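You operate a simulated robot arm through the tools that you are given. There is no shell and no other tool. Be economical: measure what you need, move in short steps, check, and stop when the job is done.

Carry out the task below with a simulated robot arm. There is one attempt and no reset: what you move stays moved.

Task
Dry the green cover under the heater for 15 minutes, then swap the WET PAINT sign for the DRY one.
Fine: wait till the display shows DONE; the red and the green sign change places, rack top and blue drawer; shut the drawer.

The check looks at the end state, three seconds after you hand in, the way a careful person would. Anything else that was tipped, shoved, dropped, spilled or broken makes it a failure. Lids that push on must go on centred and level and be pressed home; caps that screw on are set level and turned clockwise until they are tight.

Robot
A 7-joint arm with a two-finger parallel gripper on a trunk, on a base that drives. Base frame: it is fixed to the floor where the robot stands at the start and does not move with it; the origin is under the middle of the robot, x ahead of it, y to its left, z up. Units: m, degrees, N and s.
With the tool pointing down near the work surface it reaches from about 0.48 to 0.92 m from the robot's upright axis, wherever it stands. Its first joint turns from -115.0 to 115.0 degrees. Places, roughly: blue drawer [0.6, 0.6, 0.7]; heater control [0.5, 0, 0.8]; inside of the blue drawer [0.6, 0.6, 0.7]; off key [0.5, -0.1, 0.8]; on key [0.5, 0, 0.8]; orange heater [0.9, 0, 1.3]; test key [0.8, 0.2, 0.8]; time key [0.5, 0.1, 0.8]; top of the drying rack [0.5, 0.7, 0.8]. Payload 3.91 kg.
Tool frame: the origin (TCP) lies between the finger pads and is the grasp point; the fingertips stand 0.03 m ahead of it; z points along the fingers, y is the line along which they close. Largest opening 0.11 m; finger width 0.02, thickness 0.01; the body of the gripper, 0.048 by 0.112 m, starts 0.055 m behind the TCP.
Orientation is that of the tool frame in the base frame, as a unit quaternion [x, y, z, w]. With the fingers straight down and closing along the base's y, the tool's x points along the base's -x, its y along +y and its z along -z.

Tools
- The arm moves only by the tool drive_tool. Its argument "series" is one flat list of numbers, 7 for each row, row after row: the shift along the tool's x, y, z in cm, then the turn, a rotation vector about the tool's x, y, z in degrees, then the gripper command, from -1 (fully open) to 1 (shut), values between in proportion. In form: [x, y, z, ax, ay, az, grip, x, y, z, ax, ay, az, grip, ...]. A call has 1 to 12 rows; each row is the pose to reach, as a shift and turn from the pose commanded when the call began, along the tool's axes at that moment. Rows are played at 5 a second. More than 0.05 m and 8.6 degrees between two rows, or a gripper value outside its range, and nothing of the call is played. Where a pose cannot be reached the arm comes as near as it can. A force on the tool above 40 N (or 10 N above the force at the start of the call, whichever is more), or a blocked arm, ends the call early, and 0.2 s more pass. The fingers move at their own pace (about 0.153 m/s each) and stop on an object; they squeeze with about 45 N. The grip force told is the motor's: it shows also when the fingers shut on nothing. Time passes only in rows, and 0.2 s behind the last, so rows that repeat a pose let the fingers close. It gives the time, the measured TCP pose, the force on the tool (base axes), the opening and the grip force at its end, in the units of the frame above (readings bear some noise), with the torque about the TCP (base axes, N m) and any sound that the robot's microphone picked up, and new pictures: "pictures" is both (left out), scene, wrist or none.
- Cameras (640 x 400 px; columns grow to the right, rows downward): "scene" is now at [0.2198, 0.2298, 1.202]; the picture's right is [0.31, -0.95, 0.00], its down [-0.04, -0.01, -1.00] and it looks along [0.95, 0.31, -0.04] (base axes); focal length 214 px, centre (320, 200). "wrist" rides on the gripper at [0.072, 0.017, -0.103] in the tool frame; the picture's right is [-0.23, 0.97, 0.00], its down [-0.76, -0.18, -0.62] and it looks along [-0.61, -0.14, 0.78] (tool axes); focal length 222 px, centre (320, 200). There is no depth. A picture from a camera that has moved, and an enlarged one, comes with that camera's place and axes in the base frame and with its lens. The place of the scene camera against the robot may be out by one fixed shift of up to 0.018 m in any direction.
- move_column(by): slides the trunk up (or, below 0, down) by that many m; the arm and the scene camera ride with it, the base frame stays. It gives what a move gives, with no picture.
- base_move(legs): drives the robot by 1 to 6 legs, each [ahead, left, turn to the left] in m, m and degrees, along the robot's own axes; the way and the turn of a leg run together, so that a leg with both is an arc; at most 1.5 m and 180 degrees a leg. The arm and the cameras ride along, it lands a little off, and it stops where it bumps. It gives what a move gives, and a new picture of the scene camera.
- head_to(pan, tilt): turns the head with the scene camera to pan (to the left, within 80 degrees either way) and tilt (down, from -29 to 69), counted from straight ahead of the robot. It gives what a move gives, and a new picture of the scene camera.
- close_up(camera, box): a new picture of the part [left, top, right, bottom] of that camera's present view, enlarged. The clock stands still meanwhile.
- sign_off(): hands the job in; it is judged then, once.

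Go step by step. Nothing tells you exact positions but the pictures and the camera data: compare them with the known pose of the tool, close in by small moves and look again before you grip or let go. The budget is 120 turns and 260 pictures, counting those below and the enlarged ones. Unless the task says otherwise, let go and move clear before handing in, and close with one line.

The tools are called after "Request:" as a command line: name --argument value ..., lists and objects as JSON in quotes. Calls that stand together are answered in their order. drive_tool: Moves the arm, as the interface text tells. Its arguments: {"type":"object","properties":{"series":{"type":"array","items":{"type":"number"}},"pictures":{"type":"string","enum":["both","scene","wrist","none"]}},"required":["series"]} The other tools are called the same way: move_column (by) slides the trunk up or down; base_move (legs) drives the base; head_to (pan, tilt) turns the head that bears the scene camera; close_up (camera, box) takes an enlarged picture of a part of a camera's view; sign_off () hands the job in.

At the start:

```text
time: 0.0
position: [0.2863, 0.294, 1.1747]
ee_rot: [0.001, 1.0, -0.001, 0.0]
wrist_force: [-0.5, -0.4, -0.5]
moment: [-0.04, 0.01, 0.0]
grip_width: 0.1099
grasp_force: 0.1
trunk travel left (down, up): [-0.475, 0.515]
robot x, y, heading: [0.0022, 0.001, 0.4]
head pan, tilt: [18.3, 2.2]
```

scene: 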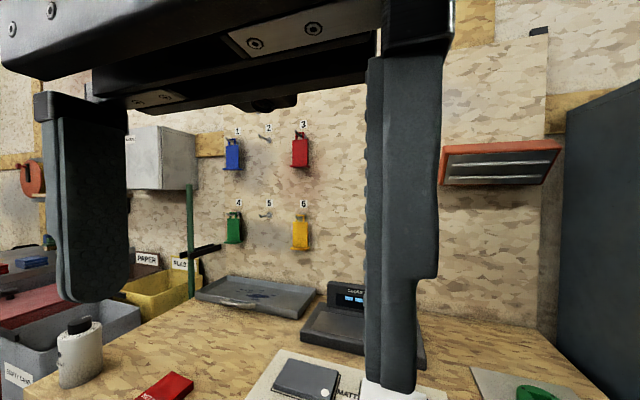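
wrist: 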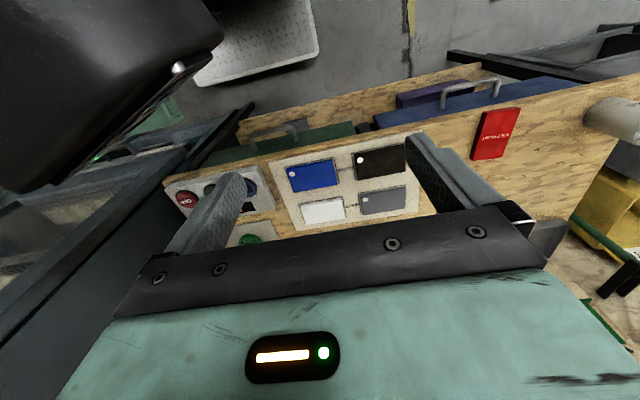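

The gripper hides much of the scene view; I see a heater on the wall to the right, a bench with colour cards and a red sign. I'll tilt the head to look at the workplace first.

Request:
head_to --pan -10 --tilt 35

Request:
head_to --pan 60 --tilt 35

```text
time: 1.0
position: [0.2833, 0.294, 1.1745]
ee_rot: [0.0, 1.0, -0.001, 0.0]
wrist_force: [0.5, -0.3, 0.0]
moment: [0.0, 0.0, -0.01]
grip_width: 0.1101
grasp_force: 0.0
trunk travel left (down, up): [-0.475, 0.515]
robot x, y, heading: [0.0032, 0.0014, -0.2]
head pan, tilt: [-10.0, 35.0]
camera scene: at [0.2203, 0.1861, 1.1495], right [-0.17, -0.98, 0.0], down [-0.56, 0.1, -0.82], along [0.81, -0.14, -0.57], focal length 214 px, centre (320, 200)
```

scene: 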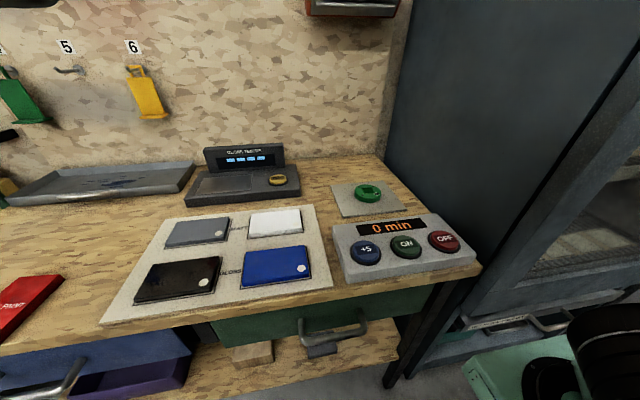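

```text
time: 2.4
position: [0.2853, 0.2941, 1.175]
ee_rot: [0.0, 1.0, 0.0, -0.001]
wrist_force: [0.0, 0.3, -0.4]
moment: [0.02, 0.0, 0.0]
grip_width: 0.11
grasp_force: 0.1
trunk travel left (down, up): [-0.475, 0.515]
robot x, y, heading: [0.0012, 0.0003, 0.0]
head pan, tilt: [60.0, 35.0]
camera scene: at [0.1776, 0.2775, 1.1494], right [0.87, -0.5, 0.0], down [-0.29, -0.5, -0.82], along [0.41, 0.71, -0.57], focal length 214 px, centre (320, 200)
```

scene: 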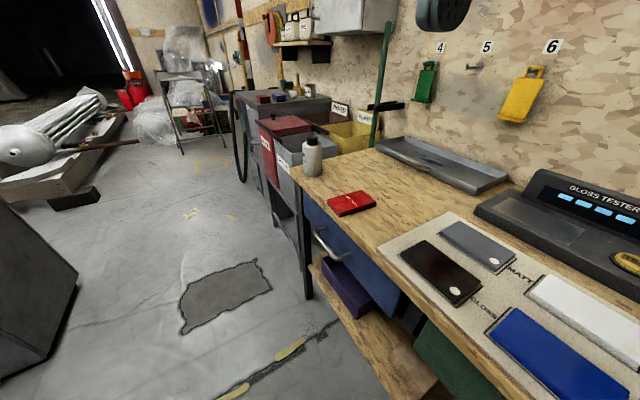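

Let me look closely at the parts: the control, green cover, signs, and blue drawer.

Request:
close_up --camera "scene" --box '[280, 150, 440, 250]'

Request:
close_up --camera "scene" --box '[380, 20, 620, 170]'

Request:
head_to --pan -10 --tilt 30

Request:
close_up --camera "scene" --box '[310, 140, 500, 260]'

```text
4.00 times, centred on (360, 200) of scene
camera zoom: at [0.1776, 0.2775, 1.1494], right [0.87, -0.5, 0.0], down [-0.29, -0.5, -0.82], along [0.41, 0.71, -0.57], focal length 858 px, centre (160, 200)
```

zoom: 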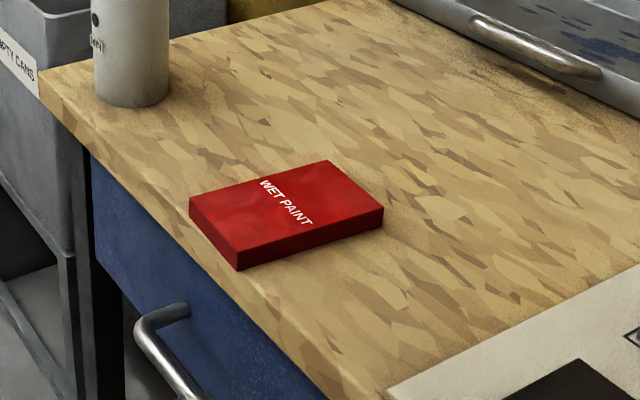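

```text
2.67 times, centred on (500, 95) of scene
camera zoom: at [0.1776, 0.2775, 1.1494], right [0.87, -0.5, 0.0], down [-0.29, -0.5, -0.82], along [0.41, 0.71, -0.57], focal length 572 px, centre (-160, 480)
```

zoom: 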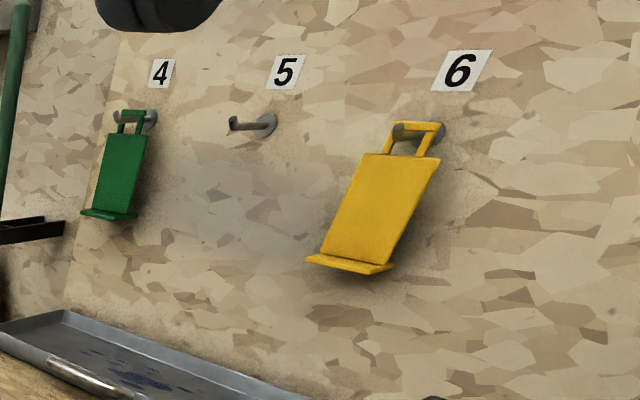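

```text
time: 3.8
position: [0.2851, 0.2947, 1.1752]
ee_rot: [0.0, 1.0, 0.0, 0.0]
wrist_force: [-0.4, 0.2, -0.8]
moment: [-0.01, 0.02, 0.01]
grip_width: 0.1101
grasp_force: 0.0
trunk travel left (down, up): [-0.475, 0.515]
robot x, y, heading: [0.0016, 0.0013, -0.1]
head pan, tilt: [-10.0, 30.0]
camera scene: at [0.2226, 0.1857, 1.1572], right [-0.17, -0.98, 0.0], down [-0.49, 0.09, -0.87], along [0.85, -0.15, -0.5], focal length 214 px, centre (320, 200)
```

scene: 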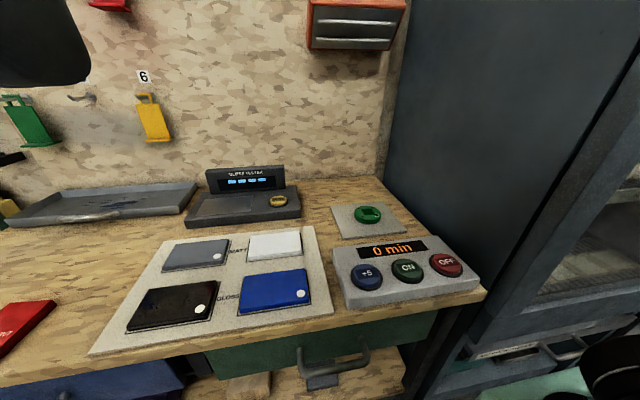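

```text
3.33 times, centred on (405, 200) of scene
camera zoom: at [0.2226, 0.1857, 1.1572], right [-0.17, -0.98, 0.0], down [-0.49, 0.09, -0.87], along [0.85, -0.15, -0.5], focal length 715 px, centre (37, 200)
```

zoom: 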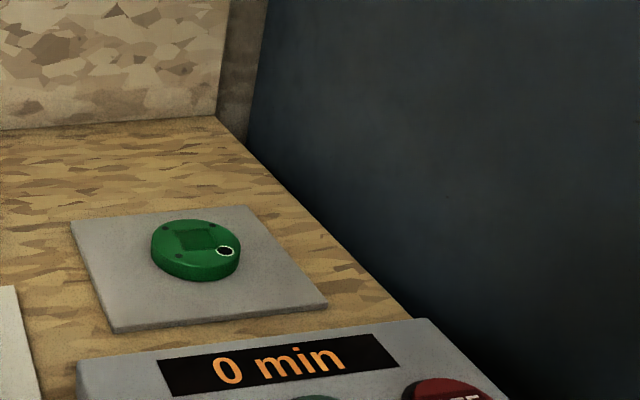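

The green cover already lies on the pad under the heater; the WET PAINT sign is on the bench left, the DRY one presumably in the blue drawer. I take the +5 key at about (0.50, 0.045) and will move the closed gripper above it.

Request:
drive_tool --series '[-2.15, -2.5, 2, 0, 0, 0, 1, -4.3, -5, 4, 0, 0, 0, 1, -6.45, -7.5, 6, 0, 0, 0, 1, -8.6, -10, 8, 0, 0, 0, 1, -10.75, -12.5, 10, 0, 0, 0, 1, -12.9, -15, 12, 0, 0, 0, 1, -15, -17.5, 14, 0, 0, 0, 1, -17.2, -20, 16, 0, 0, 0, 1, -19.3, -22.5, 18, 0, 0, 0, 1, -21.5, -25, 20, 0, 0, 0, 1, -21.5, -25, 22, 0, 0, 0, 1]'

```text
time: 6.2
position: [0.5007, 0.0439, 0.9547]
ee_rot: [0.001, 1.0, 0.0, -0.001]
wrist_force: [-0.5, -0.2, 0.1]
moment: [-0.02, 0.0, -0.02]
grip_width: 0.0
grasp_force: 37.9
trunk travel left (down, up): [-0.475, 0.515]
robot x, y, heading: [0.0009, -0.0014, -0.0]
head pan, tilt: [-10.0, 30.0]
camera scene: at [0.2225, 0.1856, 1.1572], right [-0.17, -0.98, 0.0], down [-0.49, 0.09, -0.87], along [0.85, -0.15, -0.5], focal length 214 px, centre (320, 200)
camera wrist: at [0.4282, 0.0602, 1.0585], right [0.23, 0.97, 0.0], down [0.76, -0.18, 0.62], along [0.61, -0.14, -0.78], focal length 222 px, centre (320, 200)
```

scene: 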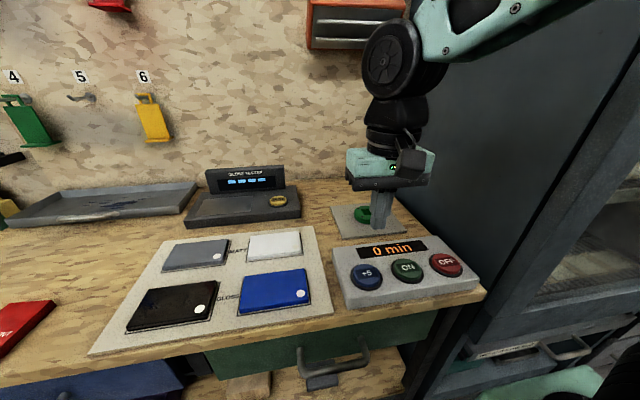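
wrist: 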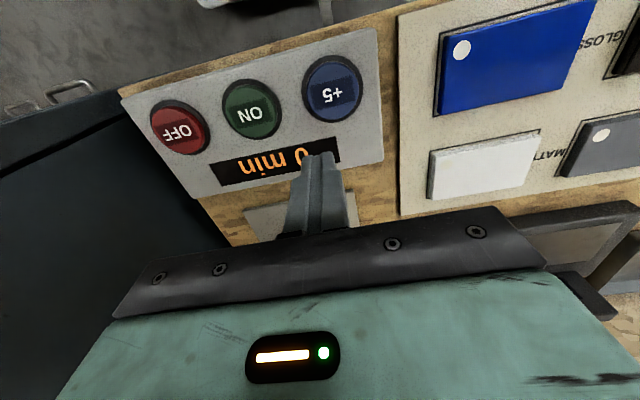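

Wrist camera puts +5 at about (0.482, 0.061) and ON at (0.482, -0.028). I move above +5 and look again.

Request:
drive_tool --series '[1.9, 1.7, 0, 0, 0, 0, 1, 1.9, 1.7, 4, 0, 0, 0, 1, 1.9, 1.7, 8, 0, 0, 0, 1, 1.9, 1.7, 8, 0, 0, 0, 1]'

Request:
close_up --camera "wrist" --box '[160, 40, 480, 240]'

```text
time: 7.2
position: [0.4812, 0.0611, 0.8749]
ee_rot: [0.0, 1.0, 0.0, 0.0]
wrist_force: [-0.2, 0.7, -0.3]
moment: [-0.01, 0.01, -0.01]
grip_width: 0.0
grasp_force: 38.3
trunk travel left (down, up): [-0.475, 0.515]
robot x, y, heading: [0.003, 0.0036, -0.1]
head pan, tilt: [-10.0, 30.0]
camera scene: at [0.2226, 0.1856, 1.1572], right [-0.17, -0.98, 0.0], down [-0.49, 0.09, -0.87], along [0.85, -0.15, -0.5], focal length 214 px, centre (320, 200)
camera wrist: at [0.4091, 0.0779, 0.979], right [0.23, 0.97, 0.0], down [0.76, -0.18, 0.62], along [0.61, -0.14, -0.78], focal length 222 px, centre (320, 200)
```

scene: 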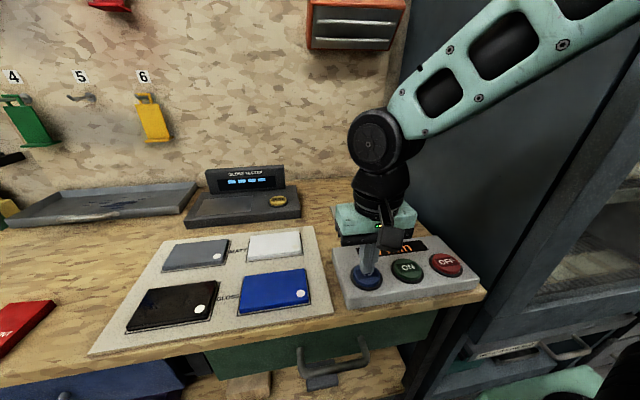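
wrist: 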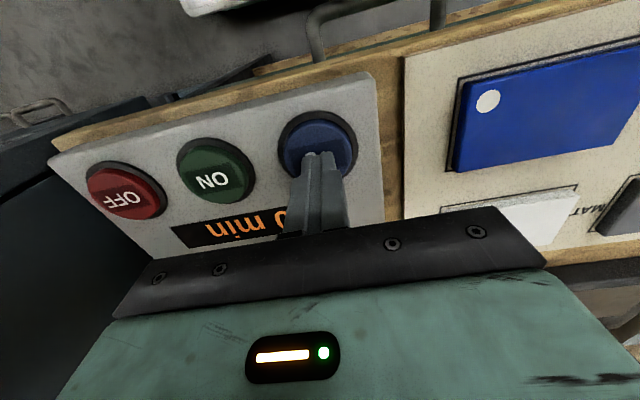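

```text
2.00 times, centred on (320, 140) of wrist
camera zoom: at [0.4091, 0.0779, 0.979], right [0.23, 0.97, 0.0], down [0.76, -0.18, 0.62], along [0.61, -0.14, -0.78], focal length 444 px, centre (320, 320)
```

zoom: 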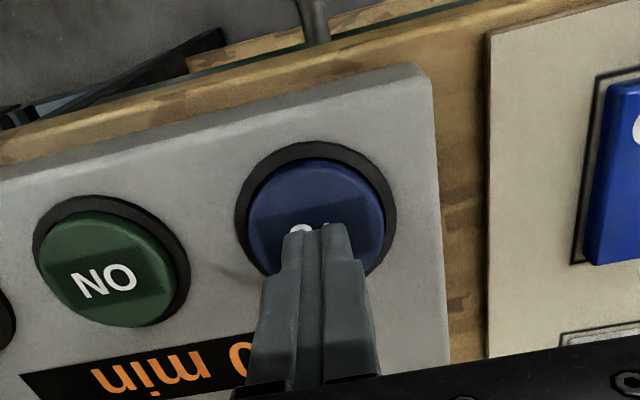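

The closed fingertips are right above +5. Pressing down slowly.

Request:
drive_tool --series '[0, 0, 1, 0, 0, 0, 1, 0, 0, 2, 0, 0, 0, 1, 0, 0, 2.5, 0, 0, 0, 1, 0, 0, 3, 0, 0, 0, 1, 0, 0, 3.3, 0, 0, 0, 1, 0, 0, 3.6, 0, 0, 0, 1, 0, 0, 3.9, 0, 0, 0, 1, 0, 0, 4.2, 0, 0, 0, 1]' --pictures "scene"

```text
time: 7.9
position: [0.4828, 0.0629, 0.8598]
ee_rot: [0.001, 1.0, 0.002, 0.005]
wrist_force: [-15.7, -9.3, 46.4]
moment: [-0.27, 0.69, 0.02]
grip_width: 0.0
grasp_force: 38.2
trunk travel left (down, up): [-0.475, 0.515]
robot x, y, heading: [0.0001, 0.0027, 0.1]
head pan, tilt: [-10.0, 30.0]
heard: click
stopped in row 3: the force on the tool passed its limit at 173 N (the readings are from after the stop); the commanded pose is now the measured one
camera scene: at [0.2209, 0.1849, 1.158], right [-0.17, -0.98, 0.0], down [-0.49, 0.09, -0.87], along [0.85, -0.15, -0.5], focal length 214 px, centre (320, 200)
```

scene: 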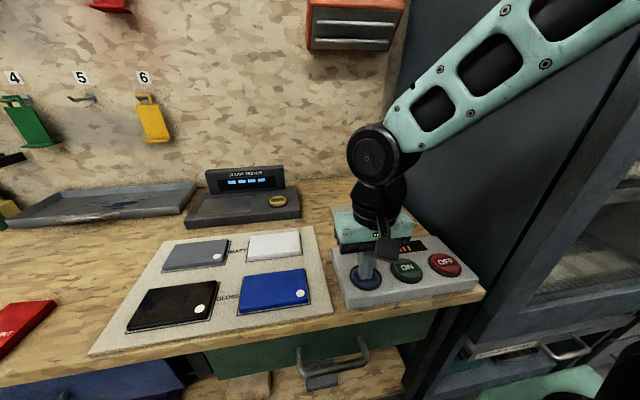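

Contact with a click, at TCP z about 0.86. I lift and read the display.

Request:
drive_tool --series '[0, 0, -1, 0, 0, 0, 1, 0, 0, -2, 0, 0, 0, 1]' --pictures "wrist"

Request:
close_up --camera "wrist" --box '[160, 140, 360, 265]'

```text
time: 8.5
position: [0.4838, 0.0621, 0.8766]
ee_rot: [0.0, 1.0, 0.001, 0.003]
wrist_force: [-0.3, -0.6, -0.3]
moment: [0.02, 0.0, 0.02]
grip_width: 0.0002
grasp_force: 38.1
trunk travel left (down, up): [-0.475, 0.515]
robot x, y, heading: [0.0006, 0.0018, -0.2]
head pan, tilt: [-10.0, 30.0]
camera wrist: at [0.4098, 0.0779, 0.9801], right [0.23, 0.97, 0.0], down [0.76, -0.18, 0.63], along [0.61, -0.14, -0.78], focal length 222 px, centre (320, 200)
```

wrist: 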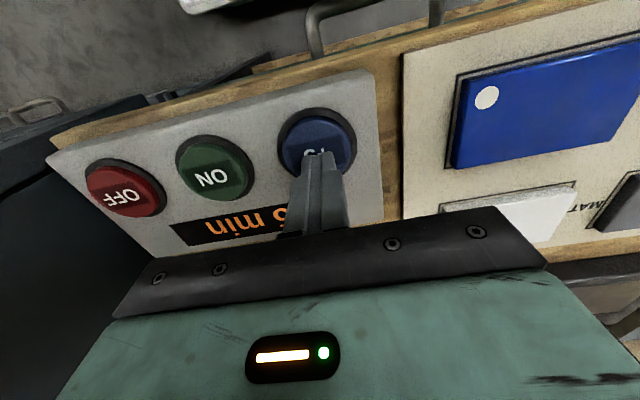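

```text
3.20 times, centred on (260, 202) of wrist
camera zoom: at [0.4098, 0.0779, 0.9801], right [0.23, 0.97, 0.0], down [0.76, -0.18, 0.63], along [0.61, -0.14, -0.78], focal length 711 px, centre (512, 192)
```

zoom: 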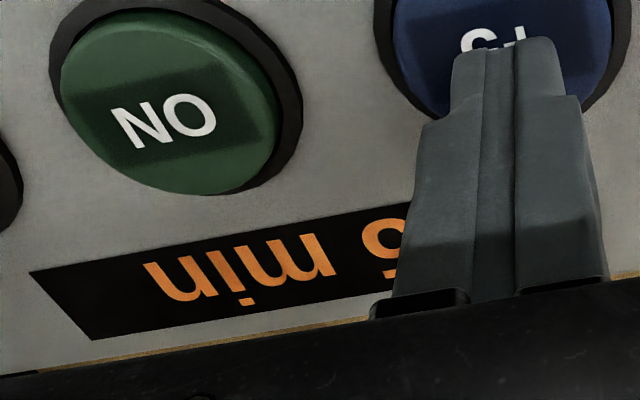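

It reads 5 min. Second press, in finer steps.

Request:
drive_tool --series '[0, 0, 0.8, 0, 0, 0, 1, 0, 0, 1.0, 0, 0, 0, 1, 0, 0, 1.2, 0, 0, 0, 1, 0, 0, 1.35, 0, 0, 0, 1, 0, 0, 1.5, 0, 0, 0, 1, 0, 0, 1.65, 0, 0, 0, 1, 0, 0, 1.8, 0, 0, 0, 1, 0, 0, 1.95, 0, 0, 0, 1, 0, 0, 2.1, 0, 0, 0, 1, 0, 0, 2.25, 0, 0, 0, 1]' --pictures "none"

Request:
drive_tool --series '[0, 0, -1, 0, 0, 0, 1, 0, 0, -2, 0, 0, 0, 1]' --pictures "wrist"

```text
time: 10.3
position: [0.4841, 0.0618, 0.8608]
ee_rot: [0.001, 1.0, 0.002, 0.006]
wrist_force: [-8.4, -6.3, 28.8]
moment: [-0.18, 0.37, 0.03]
grip_width: 0.0
grasp_force: 37.9
trunk travel left (down, up): [-0.475, 0.515]
robot x, y, heading: [-0.0001, -0.0024, 0.1]
head pan, tilt: [-10.0, 30.0]
heard: click
stopped in row 9: the force on the tool passed its limit at 44 N (the readings are from after the stop); the commanded pose is now the measured one
```

```text
time: 10.9
position: [0.4832, 0.0619, 0.8794]
ee_rot: [0.001, 1.0, 0.001, 0.005]
wrist_force: [1.0, -0.4, -0.8]
moment: [0.0, -0.01, 0.04]
grip_width: 0.0
grasp_force: 37.7
trunk travel left (down, up): [-0.475, 0.515]
robot x, y, heading: [0.0003, -0.0021, -0.1]
head pan, tilt: [-10.0, 30.0]
camera wrist: at [0.4103, 0.0781, 0.982], right [0.23, 0.97, 0.0], down [0.76, -0.18, 0.63], along [0.61, -0.14, -0.78], focal length 222 px, centre (320, 200)
```

wrist: 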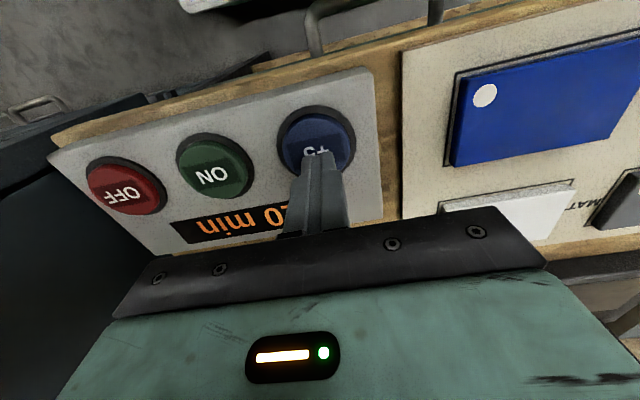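

10 min. Third press.

Request:
drive_tool --series '[0, 0, 0.8, 0, 0, 0, 1, 0, 0, 1.0, 0, 0, 0, 1, 0, 0, 1.2, 0, 0, 0, 1, 0, 0, 1.35, 0, 0, 0, 1, 0, 0, 1.5, 0, 0, 0, 1, 0, 0, 1.65, 0, 0, 0, 1, 0, 0, 1.8, 0, 0, 0, 1, 0, 0, 1.95, 0, 0, 0, 1, 0, 0, 2.1, 0, 0, 0, 1, 0, 0, 2.25, 0, 0, 0, 1]' --pictures "none"

Request:
drive_tool --series '[0, 0, -1, 0, 0, 0, 1, 0, 0, -2, 0, 0, 0, 1]' --pictures "wrist"

```text
time: 13.0
position: [0.4843, 0.0619, 0.8607]
ee_rot: [0.001, 1.0, 0.002, 0.007]
wrist_force: [-8.3, -5.0, 28.4]
moment: [-0.19, 0.38, 0.05]
grip_width: 0.0001
grasp_force: 37.6
trunk travel left (down, up): [-0.475, 0.515]
robot x, y, heading: [0.0017, -0.0012, 0.0]
head pan, tilt: [-10.0, 30.0]
heard: click
stopped in row 10: the force on the tool passed its limit at 44 N (the readings are from after the stop); the commanded pose is now the measured one
```

```text
time: 13.6
position: [0.4827, 0.0618, 0.8784]
ee_rot: [0.001, 1.0, 0.002, 0.005]
wrist_force: [-0.2, -0.5, -0.1]
moment: [0.02, 0.01, -0.06]
grip_width: 0.0
grasp_force: 37.5
trunk travel left (down, up): [-0.475, 0.515]
robot x, y, heading: [-0.0031, -0.0018, -0.2]
head pan, tilt: [-10.0, 30.0]
camera wrist: at [0.4104, 0.0785, 0.9818], right [0.23, 0.97, 0.01], down [0.75, -0.18, 0.63], along [0.62, -0.14, -0.78], focal length 222 px, centre (320, 200)
```

wrist: 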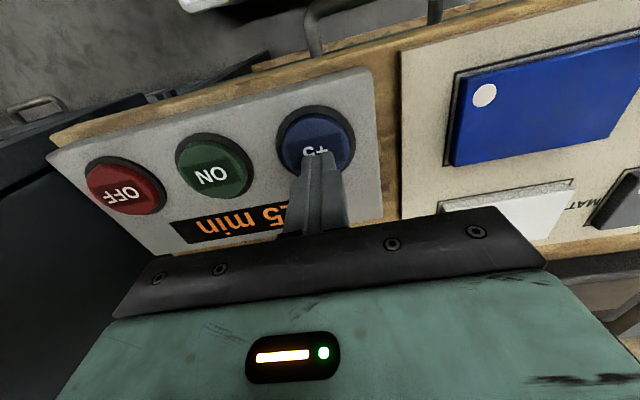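

15 min set. Now move to ON (9 cm to the right) and press it.

Request:
drive_tool --series '[0, -3, -1, 0, 0, 0, 1, 0, -6, -1, 0, 0, 0, 1, 0, -9, -1, 0, 0, 0, 1, 0, -9, 0, 0, 0, 0, 1, 0, -9, 0.8, 0, 0, 0, 1, 0, -9, 1.1, 0, 0, 0, 1]' --pictures "wrist"

Request:
drive_tool --series '[0, 0, 0.2, 0, 0, 0, 1, 0, 0, 0.35, 0, 0, 0, 1, 0, 0, 0.5, 0, 0, 0, 1, 0, 0, 0.65, 0, 0, 0, 1, 0, 0, 0.8, 0, 0, 0, 1, 0, 0, 0.95, 0, 0, 0, 1, 0, 0, 1.1, 0, 0, 0, 1, 0, 0, 1.25, 0, 0, 0, 1]' --pictures "none"

Request:
drive_tool --series '[0, 0, -1, 0, 0, 0, 1, 0, 0, -4, 0, 0, 0, 1, 0, 0, -8, 0, 0, 0, 1]'

```text
time: 15.0
position: [0.4845, -0.0286, 0.8678]
ee_rot: [0.0, 1.0, 0.002, 0.006]
wrist_force: [-0.2, 0.6, 2.5]
moment: [0.03, 0.0, 0.01]
grip_width: 0.0005
grasp_force: 37.9
trunk travel left (down, up): [-0.475, 0.515]
robot x, y, heading: [0.0016, 0.0032, -0.2]
head pan, tilt: [-10.0, 30.0]
heard: click
camera wrist: at [0.4105, -0.0117, 0.9712], right [0.23, 0.97, 0.01], down [0.75, -0.18, 0.63], along [0.62, -0.14, -0.77], focal length 222 px, centre (320, 200)
```

wrist: 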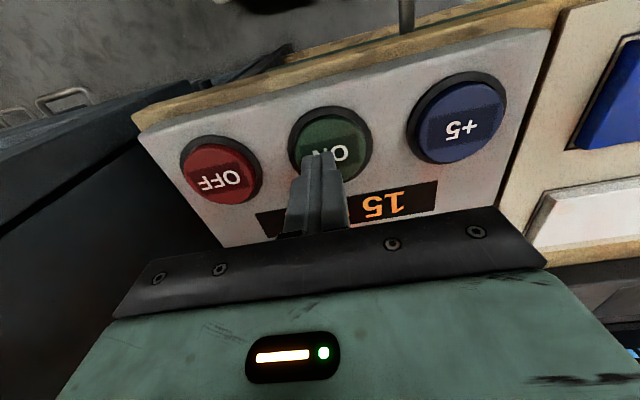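

```text
time: 16.5
position: [0.4836, -0.0282, 0.8606]
ee_rot: [0.001, 1.0, 0.002, 0.009]
wrist_force: [-10.6, -4.0, 30.7]
moment: [-0.12, 0.43, 0.05]
grip_width: 0.0
grasp_force: 37.6
trunk travel left (down, up): [-0.475, 0.515]
robot x, y, heading: [-0.0011, -0.0026, 0.2]
head pan, tilt: [-10.0, 30.0]
stopped in row 7: the force on the tool passed its limit at 44 N (the readings are from after the stop); the commanded pose is now the measured one
```

```text
time: 17.3
position: [0.4837, -0.028, 0.9392]
ee_rot: [0.001, 1.0, 0.003, 0.007]
wrist_force: [0.4, 0.3, 0.2]
moment: [0.03, 0.0, 0.0]
grip_width: 0.0002
grasp_force: 38.0
trunk travel left (down, up): [-0.475, 0.515]
robot x, y, heading: [0.0024, 0.001, -0.1]
head pan, tilt: [-10.0, 30.0]
camera scene: at [0.2226, 0.1852, 1.157], right [-0.17, -0.98, 0.0], down [-0.49, 0.09, -0.87], along [0.85, -0.15, -0.5], focal length 214 px, centre (320, 200)
camera wrist: at [0.41, -0.0116, 1.0421], right [0.23, 0.97, 0.01], down [0.75, -0.18, 0.63], along [0.62, -0.14, -0.77], focal length 222 px, centre (320, 200)
```

scene: 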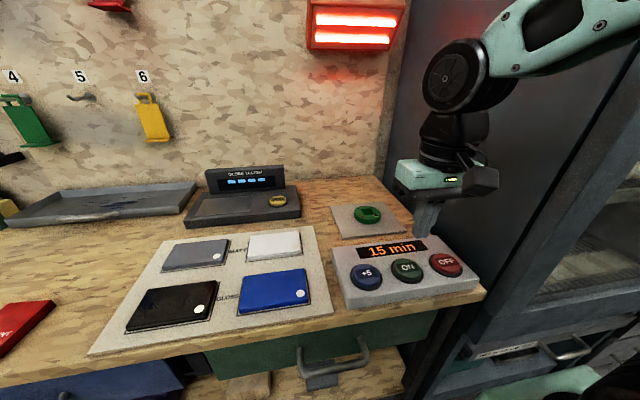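
wrist: 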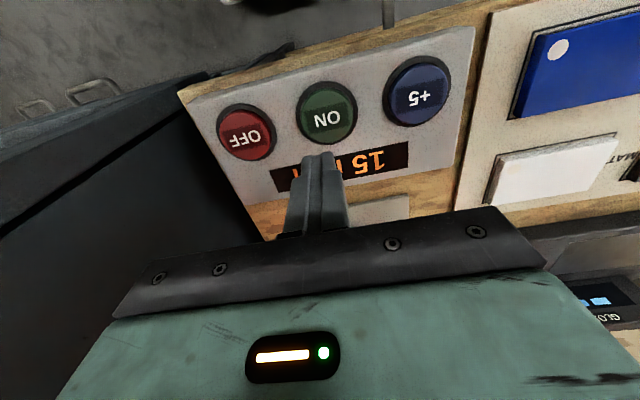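

The heater glows and 15 min shows. While it runs I look at the blue drawer.

Request:
head_to --pan 60 --tilt 45

Request:
close_up --camera "scene" --box '[240, 120, 480, 270]'

```text
time: 18.7
position: [0.4839, -0.0278, 0.9388]
ee_rot: [0.001, 1.0, 0.001, 0.007]
wrist_force: [0.4, 0.1, -0.6]
moment: [-0.01, 0.0, 0.01]
grip_width: 0.0002
grasp_force: 37.9
trunk travel left (down, up): [-0.475, 0.515]
robot x, y, heading: [-0.0019, 0.0019, 0.0]
head pan, tilt: [60.0, 45.0]
camera scene: at [0.1741, 0.2713, 1.1346], right [0.87, -0.5, 0.0], down [-0.35, -0.61, -0.71], along [0.35, 0.61, -0.71], focal length 214 px, centre (320, 200)
```

scene: 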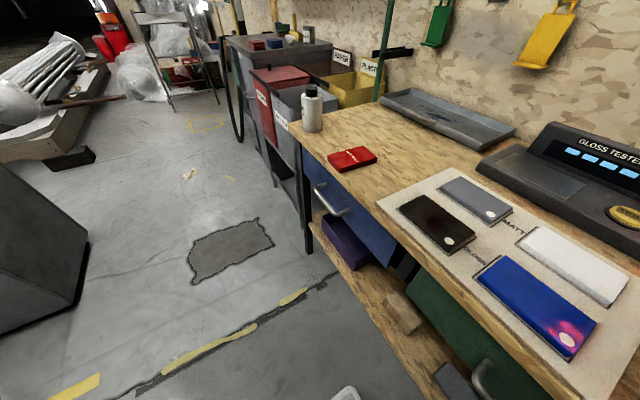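

```text
2.67 times, centred on (360, 195) of scene
camera zoom: at [0.1741, 0.2713, 1.1346], right [0.87, -0.5, 0.0], down [-0.35, -0.61, -0.71], along [0.35, 0.61, -0.71], focal length 572 px, centre (213, 213)
```

zoom: 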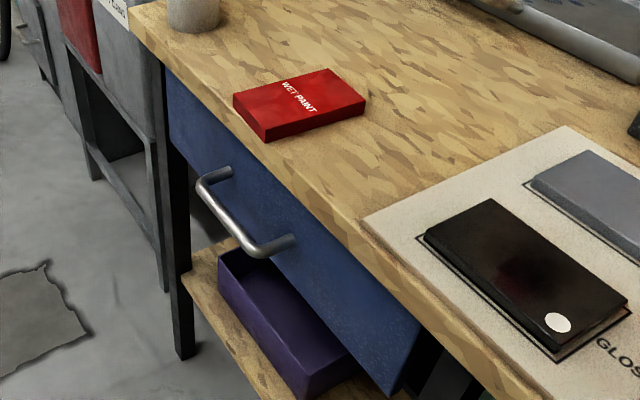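

The blue drawer has a bar handle near (0.42, 0.67), about 0.1 below the bench top. I swing the arm left above the bench, turning the tool 90° so the fingers will close across the bar.

Request:
drive_tool --series '[0.9, 4.5, -0.5, 0, 0, -8, -1, 1.8, 9, -1, 0, 0, -16, -1, 2.7, 13.5, -1, 0, 0, -24, -1, 3.6, 18, -1, 0, 0, -32, -1, 4.5, 22.5, -1, 0, 0, -40, -1, 5.4, 27, -1, 0, 0, -48, -1, 6.3, 31.5, -1, 0, 0, -56, -1, 7.2, 36, -1, 0, 0, -64, -1, 8.1, 40.5, -1, 0, 0, -72, -1, 9, 45, -1, 0, 0, -80, -1, 10, 49.5, -1, 0, 0, -88, -1, 10, 50, -1, 0, 0, -90, -1]'

```text
time: 21.3
position: [0.3822, 0.4728, 0.9497]
ee_rot: [0.708, -0.706, 0.004, -0.006]
wrist_force: [-0.3, 0.7, -0.2]
moment: [0.03, -0.02, -0.02]
grip_width: 0.1101
grasp_force: 0.0
trunk travel left (down, up): [-0.475, 0.515]
robot x, y, heading: [-0.0008, 0.0007, 0.1]
head pan, tilt: [60.0, 45.0]
camera scene: at [0.174, 0.2713, 1.1346], right [0.87, -0.5, 0.0], down [-0.35, -0.61, -0.71], along [0.35, 0.61, -0.71], focal length 214 px, centre (320, 200)
camera wrist: at [0.3654, 0.3994, 1.0534], right [-0.97, 0.23, -0.01], down [0.17, 0.76, 0.63], along [0.15, 0.61, -0.78], focal length 222 px, centre (320, 200)
```

scene: 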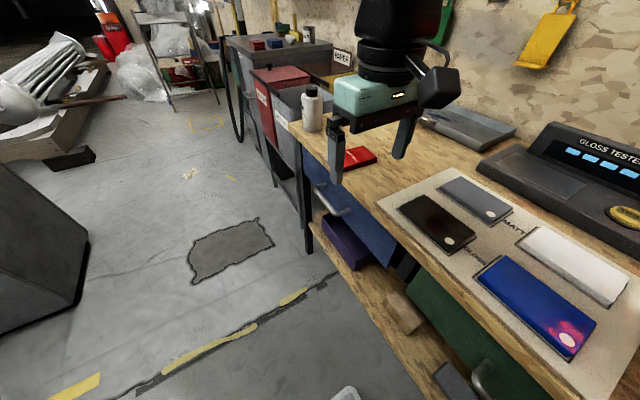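
wrist: 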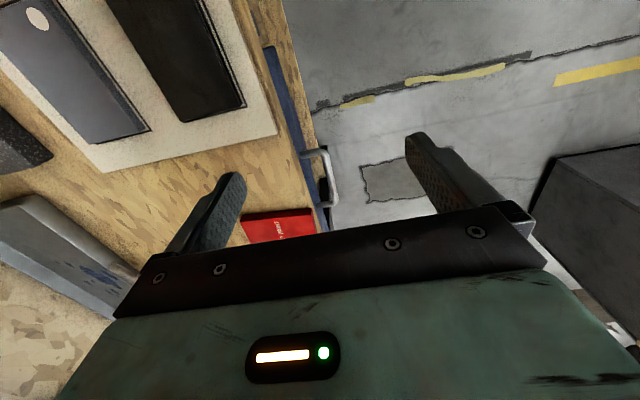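

Triangulating both views puts the handle bar at about x 0.395, y 0.56–0.70, z 0.706. I go to a pre-grasp in front of it with the tool tilted 30° below horizontal.

Request:
drive_tool --series '[-2, 2, 1, 7.5, 0, 0, 0.09, -4, 4, 3, 15, 0, 0, 0.09, -6, 6.5, 5.5, 22.5, 0, 0, 0.09, -8, 6.5, 8.4, 30, 0, 0, 0.09, -10, 6.5, 11.3, 37.5, 0, 0, 0.09, -12, 6.5, 14.2, 45, 0, 0, 0.09, -14, 6.5, 17, 52.5, 0, 0, 0.09, -15.7, 6.5, 19.9, 60, 0, 0, 0.09, -15.7, 6.5, 19.9, 60, 0, 0, 0.09]'

```text
time: 23.3
position: [0.331, 0.5981, 0.7539]
ee_rot: [-0.604, 0.616, -0.358, 0.358]
wrist_force: [1.0, 0.0, 1.2]
moment: [-0.02, 0.0, 0.02]
grip_width: 0.0502
grasp_force: 0.1
out of reach, approached as far as the arm can: row 7, 8, 9
trunk travel left (down, up): [-0.475, 0.515]
robot x, y, heading: [0.0016, 0.0006, 0.1]
head pan, tilt: [60.0, 45.0]
camera scene: at [0.1741, 0.2714, 1.1346], right [0.87, -0.5, 0.0], down [-0.35, -0.61, -0.71], along [0.35, 0.61, -0.71], focal length 214 px, centre (320, 200)
camera wrist: at [0.2319, 0.5255, 0.7889], right [-0.47, 0.24, -0.85], down [-0.45, 0.76, 0.47], along [0.76, 0.6, -0.25], focal length 222 px, centre (320, 200)
```

scene: 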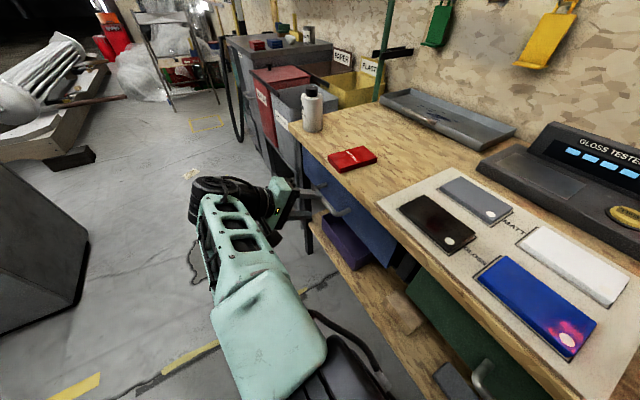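
wrist: 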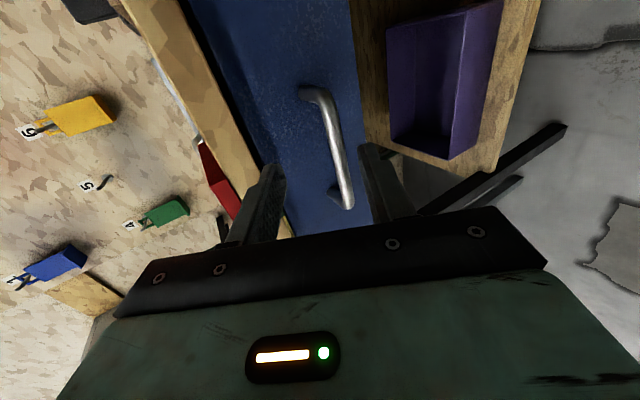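

The arm is near its limit here, so I'd rather reposition the base. I check the free floor left, right and behind.

Request:
head_to --pan 80 --tilt 35

Request:
head_to --pan -80 --tilt 35

```text
time: 24.1
position: [0.3309, 0.5974, 0.7514]
ee_rot: [-0.604, 0.616, -0.358, 0.357]
wrist_force: [-0.8, -0.2, 0.1]
moment: [-0.05, -0.01, -0.02]
grip_width: 0.0502
grasp_force: 0.0
trunk travel left (down, up): [-0.475, 0.515]
robot x, y, heading: [0.0005, -0.0047, 0.0]
head pan, tilt: [80.0, 35.0]
camera scene: at [0.1487, 0.2877, 1.1493], right [0.98, -0.17, 0.0], down [-0.1, -0.57, -0.82], along [0.14, 0.81, -0.57], focal length 214 px, centre (320, 200)
```

scene: 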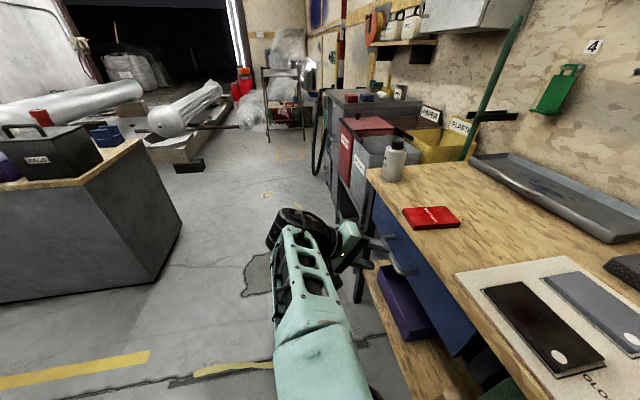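

```text
time: 26.6
position: [0.3312, 0.596, 0.7472]
ee_rot: [-0.605, 0.616, -0.359, 0.356]
wrist_force: [0.6, -0.1, -0.2]
moment: [0.02, 0.02, -0.01]
grip_width: 0.0502
grasp_force: 0.0
trunk travel left (down, up): [-0.475, 0.515]
robot x, y, heading: [-0.003, -0.0001, -0.1]
head pan, tilt: [-80.0, 35.0]
camera scene: at [0.1486, 0.1143, 1.1494], right [-0.98, -0.17, 0.0], down [-0.1, 0.56, -0.82], along [0.14, -0.81, -0.57], focal length 214 px, centre (320, 200)
```

scene: 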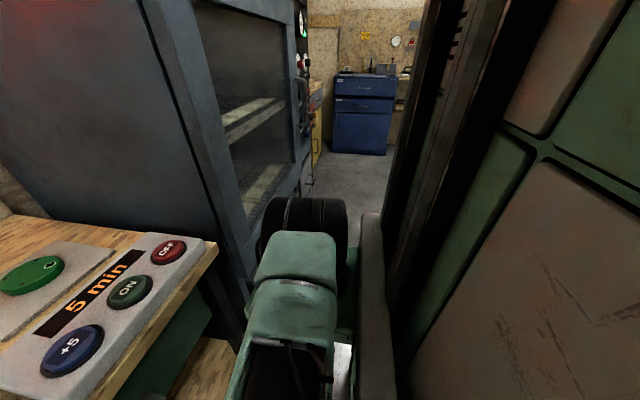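

The display already counts down (5 min left, about 1 s per minute). Left-rear floor is free, so I drive diagonally back-left to stand squarely in front of the blue drawer.

Request:
base_move --legs '[[-0.3, 0.55, 0]]'

Request:
head_to --pan -20 --tilt 30

```text
time: 30.1
position: [0.0385, 1.1512, 0.7496]
ee_rot: [-0.603, 0.617, -0.361, 0.355]
wrist_force: [0.2, -0.1, 0.2]
moment: [0.0, 0.03, 0.01]
grip_width: 0.0501
grasp_force: 0.1
trunk travel left (down, up): [-0.475, 0.515]
robot x, y, heading: [-0.2962, 0.5549, -0.5]
head pan, tilt: [-80.0, 35.0]
camera scene: at [-0.1474, 0.671, 1.1494], right [-0.99, -0.17, 0.0], down [-0.1, 0.57, -0.82], along [0.14, -0.81, -0.57], focal length 214 px, centre (320, 200)
```

scene: 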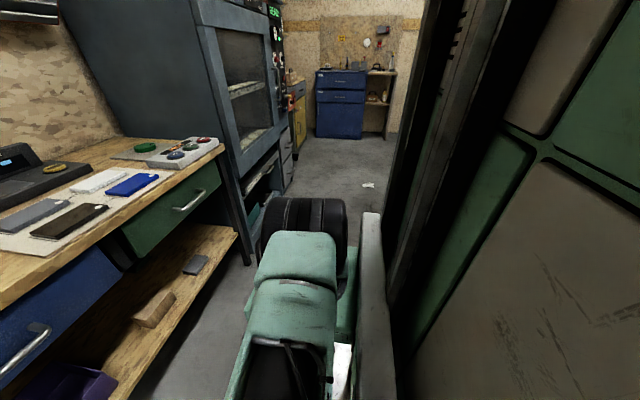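

```text
time: 31.4
position: [0.0392, 1.1508, 0.7493]
ee_rot: [-0.603, 0.617, -0.36, 0.354]
wrist_force: [0.9, 0.0, 0.4]
moment: [0.04, -0.02, 0.0]
grip_width: 0.0501
grasp_force: 0.0
trunk travel left (down, up): [-0.475, 0.515]
robot x, y, heading: [-0.299, 0.5578, -0.5]
head pan, tilt: [-20.0, 30.0]
camera scene: at [-0.0773, 0.7263, 1.1572], right [-0.35, -0.94, 0.0], down [-0.47, 0.17, -0.87], along [0.81, -0.3, -0.5], focal length 214 px, centre (320, 200)
```

scene: 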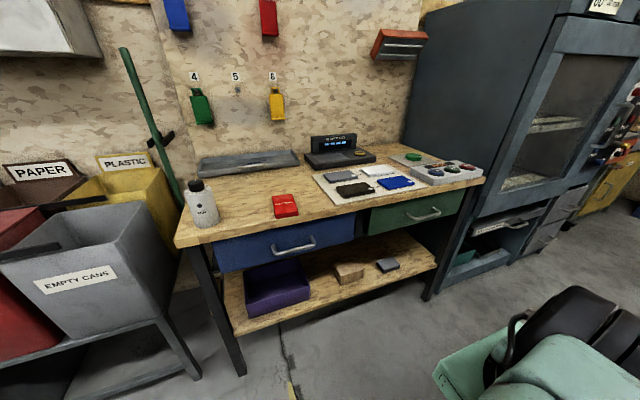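

Good overview now; the heater looks dark already. I check the display.

Request:
close_up --camera "scene" --box '[370, 140, 498, 220]'

Request:
close_up --camera "scene" --box '[200, 170, 360, 270]'

```text
5.00 times, centred on (434, 180) of scene
camera zoom: at [-0.0773, 0.7263, 1.1572], right [-0.35, -0.94, 0.0], down [-0.47, 0.17, -0.87], along [0.81, -0.3, -0.5], focal length 1072 px, centre (-250, 300)
```

zoom: 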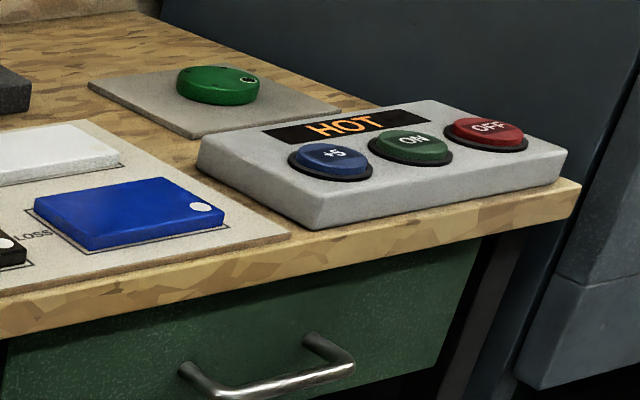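

```text
4.00 times, centred on (280, 220) of scene
camera zoom: at [-0.0773, 0.7263, 1.1572], right [-0.35, -0.94, 0.0], down [-0.47, 0.17, -0.87], along [0.81, -0.3, -0.5], focal length 858 px, centre (480, 120)
```

zoom: 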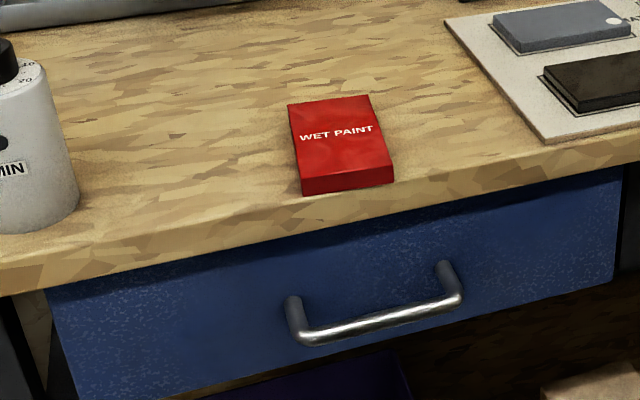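

The display shows HOT (cooling, not yet DONE). Meanwhile I bring the gripper in front of the drawer handle (bar near x 0.40, y 0.57–0.685).

Request:
drive_tool --series '[4.4, -1.3, 1, 0, 0, 0, 0.09, 8.8, -2.6, 2, 0, 0, 0, 0.09, 13.2, -3.9, 3, 0, 0, 0, 0.09, 17.6, -5.2, 4, 0, 0, 0, 0.09, 22, -6.5, 5, 0, 0, 0, 0.09, 26.4, -7.8, 6, 0, 0, 0, 0.09, 30.8, -9.1, 7, 0, 0, 0, 0.09, 35.1, -10.4, 8, 0, 0, 0, 0.09, 38.5, -11.1, 11, 0, 0, 0, 0.09, 41.9, -11.8, 14, 0, 0, 0, 0.09, 45.3, -12.5, 17, 0, 0, 0, 0.09, 48.7, -13.2, 19, 0, 0, 0, 0.09]'

Request:
close_up --camera "scene" --box '[370, 140, 498, 220]'

```text
time: 32.1
position: [0.1359, 0.9529, 0.6219]
ee_rot: [0.607, -0.575, 0.491, -0.243]
wrist_force: [0.8, -0.8, -0.3]
moment: [0.01, 0.01, 0.02]
grip_width: 0.0499
grasp_force: 0.0
trunk travel left (down, up): [-0.475, 0.515]
robot x, y, heading: [-0.2992, 0.5546, -0.4]
head pan, tilt: [-20.0, 30.0]
stopped in row 3: the arm was blocked; the commanded pose is now the measured one
camera scene: at [-0.0771, 0.7262, 1.1571], right [-0.35, -0.94, 0.0], down [-0.47, 0.17, -0.87], along [0.81, -0.3, -0.5], focal length 214 px, centre (320, 200)
camera wrist: at [0.0266, 0.9083, 0.6726], right [-0.41, 0.0, -0.91], down [-0.35, 0.92, 0.16], along [0.84, 0.39, -0.38], focal length 222 px, centre (320, 200)
```

scene: 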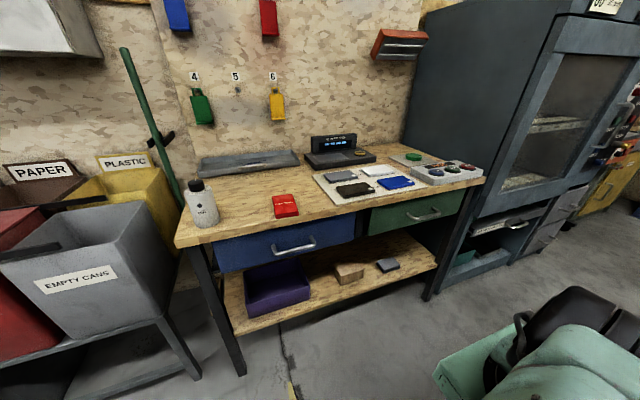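
wrist: 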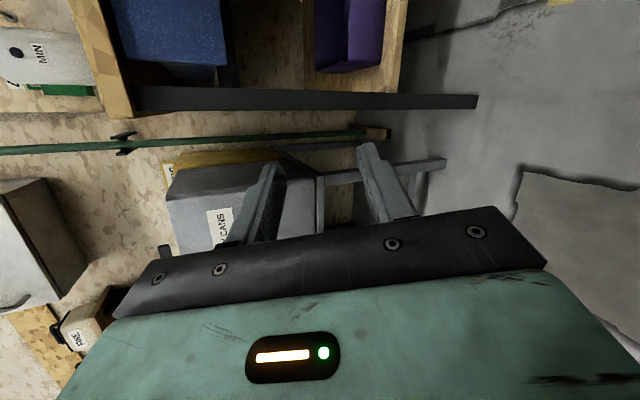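

```text
5.00 times, centred on (434, 180) of scene
camera zoom: at [-0.0771, 0.7262, 1.1571], right [-0.35, -0.94, 0.0], down [-0.47, 0.17, -0.87], along [0.81, -0.3, -0.5], focal length 1072 px, centre (-250, 300)
```

zoom: 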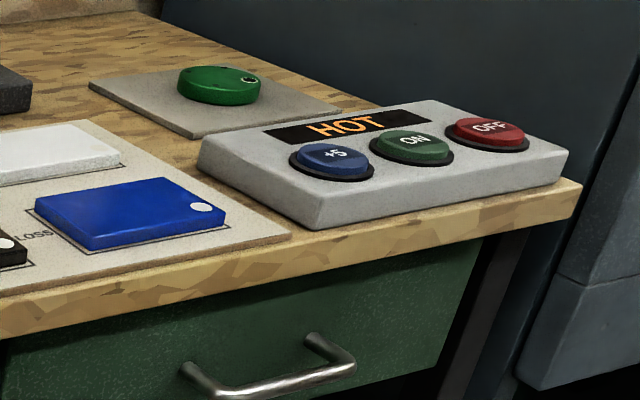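

The arm got blocked by its own joints in that tilted pose; nothing was touched. I raise it and turn the fingers back down before approaching again.

Request:
drive_tool --series '[1.27, -3.44, -1.59, -7, 0, 0, 0.09, 2.54, -6.88, -3.18, -14, 0, 0, 0.09, 3.8, -10.3, -4.77, -21, 0, 0, 0.09, 5.1, -13.8, -6.36, -28, 0, 0, 0.09, 6.3, -17.2, -7.95, -35, 0, 0, 0.09, 7.6, -20.6, -9.5, -42, 0, 0, 0.09, 8.9, -24, -11.1, -50, 0, 0, 0.09, 8.9, -24, -11.1, -58, 0, 0, 0.09]'

```text
time: 32.4
position: [0.1378, 0.9086, 0.6027]
ee_rot: [0.619, -0.56, 0.517, -0.193]
wrist_force: [0.4, -0.5, 0.9]
moment: [0.03, -0.05, 0.04]
grip_width: 0.05
grasp_force: 0.1
trunk travel left (down, up): [-0.475, 0.515]
robot x, y, heading: [-0.2956, 0.5556, -0.6]
head pan, tilt: [-20.0, 30.0]
stopped in row 1: the arm was blocked; the commanded pose is now the measured one
camera scene: at [-0.0772, 0.7263, 1.1571], right [-0.35, -0.94, 0.0], down [-0.47, 0.17, -0.87], along [0.81, -0.3, -0.5], focal length 214 px, centre (320, 200)
camera wrist: at [0.0301, 0.8742, 0.6607], right [-0.44, -0.09, -0.89], down [-0.32, 0.94, 0.07], along [0.84, 0.32, -0.45], focal length 222 px, centre (320, 200)
```

scene: 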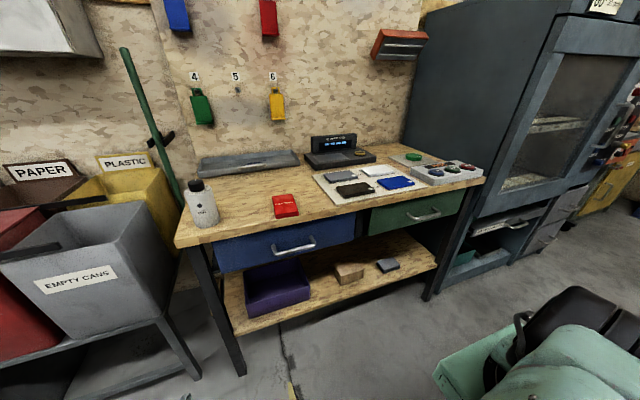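
wrist: 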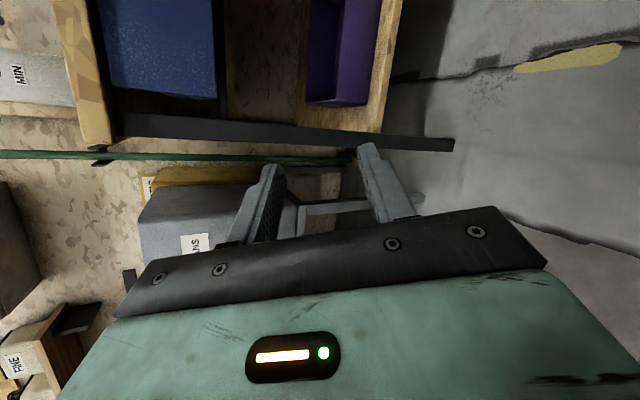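

Still blocked; I look at the arm's posture.

Request:
head_to --pan 55 --tilt 50

```text
time: 33.9
position: [0.1381, 0.9134, 0.6034]
ee_rot: [0.619, -0.563, 0.512, -0.195]
wrist_force: [0.6, -0.2, 0.3]
moment: [-0.03, 0.01, 0.0]
grip_width: 0.0502
grasp_force: 0.2
trunk travel left (down, up): [-0.475, 0.515]
robot x, y, heading: [-0.2971, 0.5586, -0.4]
head pan, tilt: [55.0, 50.0]
camera scene: at [-0.1172, 0.8205, 1.1277], right [0.81, -0.58, 0.0], down [-0.44, -0.62, -0.64], along [0.37, 0.52, -0.77], focal length 214 px, centre (320, 200)
```

scene: 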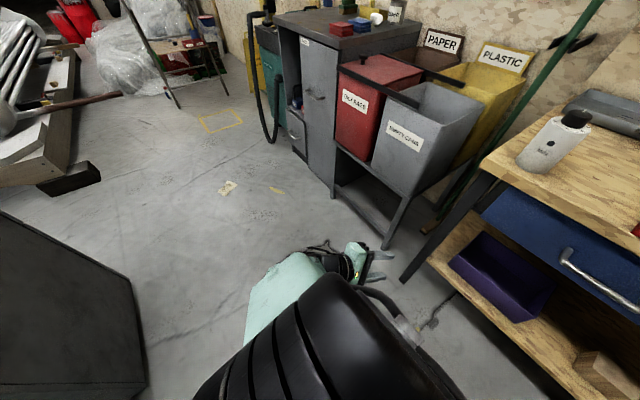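

The posture is tucked close to the body. I try a small pure upward move.

Request:
drive_tool --series '[0.6, -1.2, -0.6, 0, 0, 0, 0.09, 1.2, -2.4, -1.2, 0, 0, 0, 0.09, 1.8, -3.6, -1.8, 0, 0, 0, 0.09, 2.4, -4.8, -2.4, 0, 0, 0, 0.09]' --pictures "none"

```text
time: 35.0
position: [0.1617, 0.8621, 0.6041]
ee_rot: [0.614, -0.533, 0.564, -0.145]
wrist_force: [0.4, -0.3, 1.1]
moment: [0.0, -0.01, -0.01]
grip_width: 0.0501
grasp_force: 0.0
trunk travel left (down, up): [-0.475, 0.515]
robot x, y, heading: [-0.2954, 0.5573, -0.2]
head pan, tilt: [55.0, 50.0]
stopped in row 4: the arm was blocked; the commanded pose is now the measured one
```

I raise the trunk for room, then untwist the wrist.

Request:
move_column --by 0.3

Request:
drive_tool --series '[0, 0, 0, -5, 0, 0, 0.09, 0, 0, 0, -10, 0, 0, 0.09, 0, 0, 0, -15, 0, 0, 0.09, 0, 0, 0, -20, 0, 0, 0.09, 0, 0, 0, -25, 0, 0, 0.09, 0, 0, 0, -30, 0, 0, 0.09]' --pictures "scene"

```text
time: 38.0
position: [0.1618, 0.8654, 0.9039]
ee_rot: [0.614, -0.536, 0.56, -0.148]
wrist_force: [0.4, -0.2, -0.4]
moment: [0.0, -0.01, 0.04]
grip_width: 0.0499
grasp_force: 0.0
trunk travel left (down, up): [-0.775, 0.215]
robot x, y, heading: [-0.2982, 0.5567, -0.4]
head pan, tilt: [55.0, 50.0]
```

```text
time: 39.4
position: [0.1591, 0.877, 0.9066]
ee_rot: [-0.635, 0.664, -0.395, -0.007]
wrist_force: [-0.6, -0.1, -0.2]
moment: [-0.02, -0.06, -0.02]
grip_width: 0.0503
grasp_force: 0.1
trunk travel left (down, up): [-0.775, 0.215]
robot x, y, heading: [-0.296, 0.5596, -0.4]
head pan, tilt: [55.0, 50.0]
camera scene: at [-0.1175, 0.8206, 1.4277], right [0.81, -0.58, 0.0], down [-0.44, -0.62, -0.64], along [0.37, 0.52, -0.77], focal length 214 px, centre (320, 200)
```

scene: 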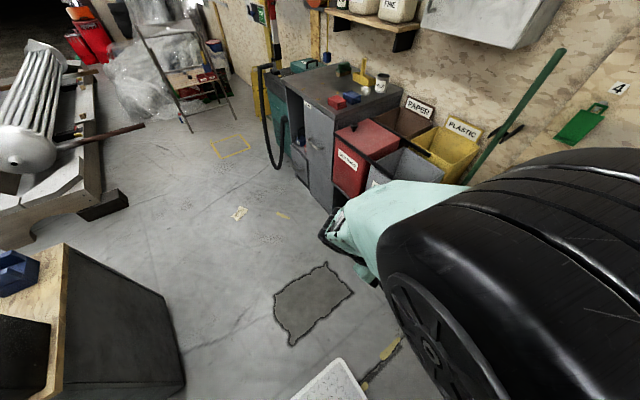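

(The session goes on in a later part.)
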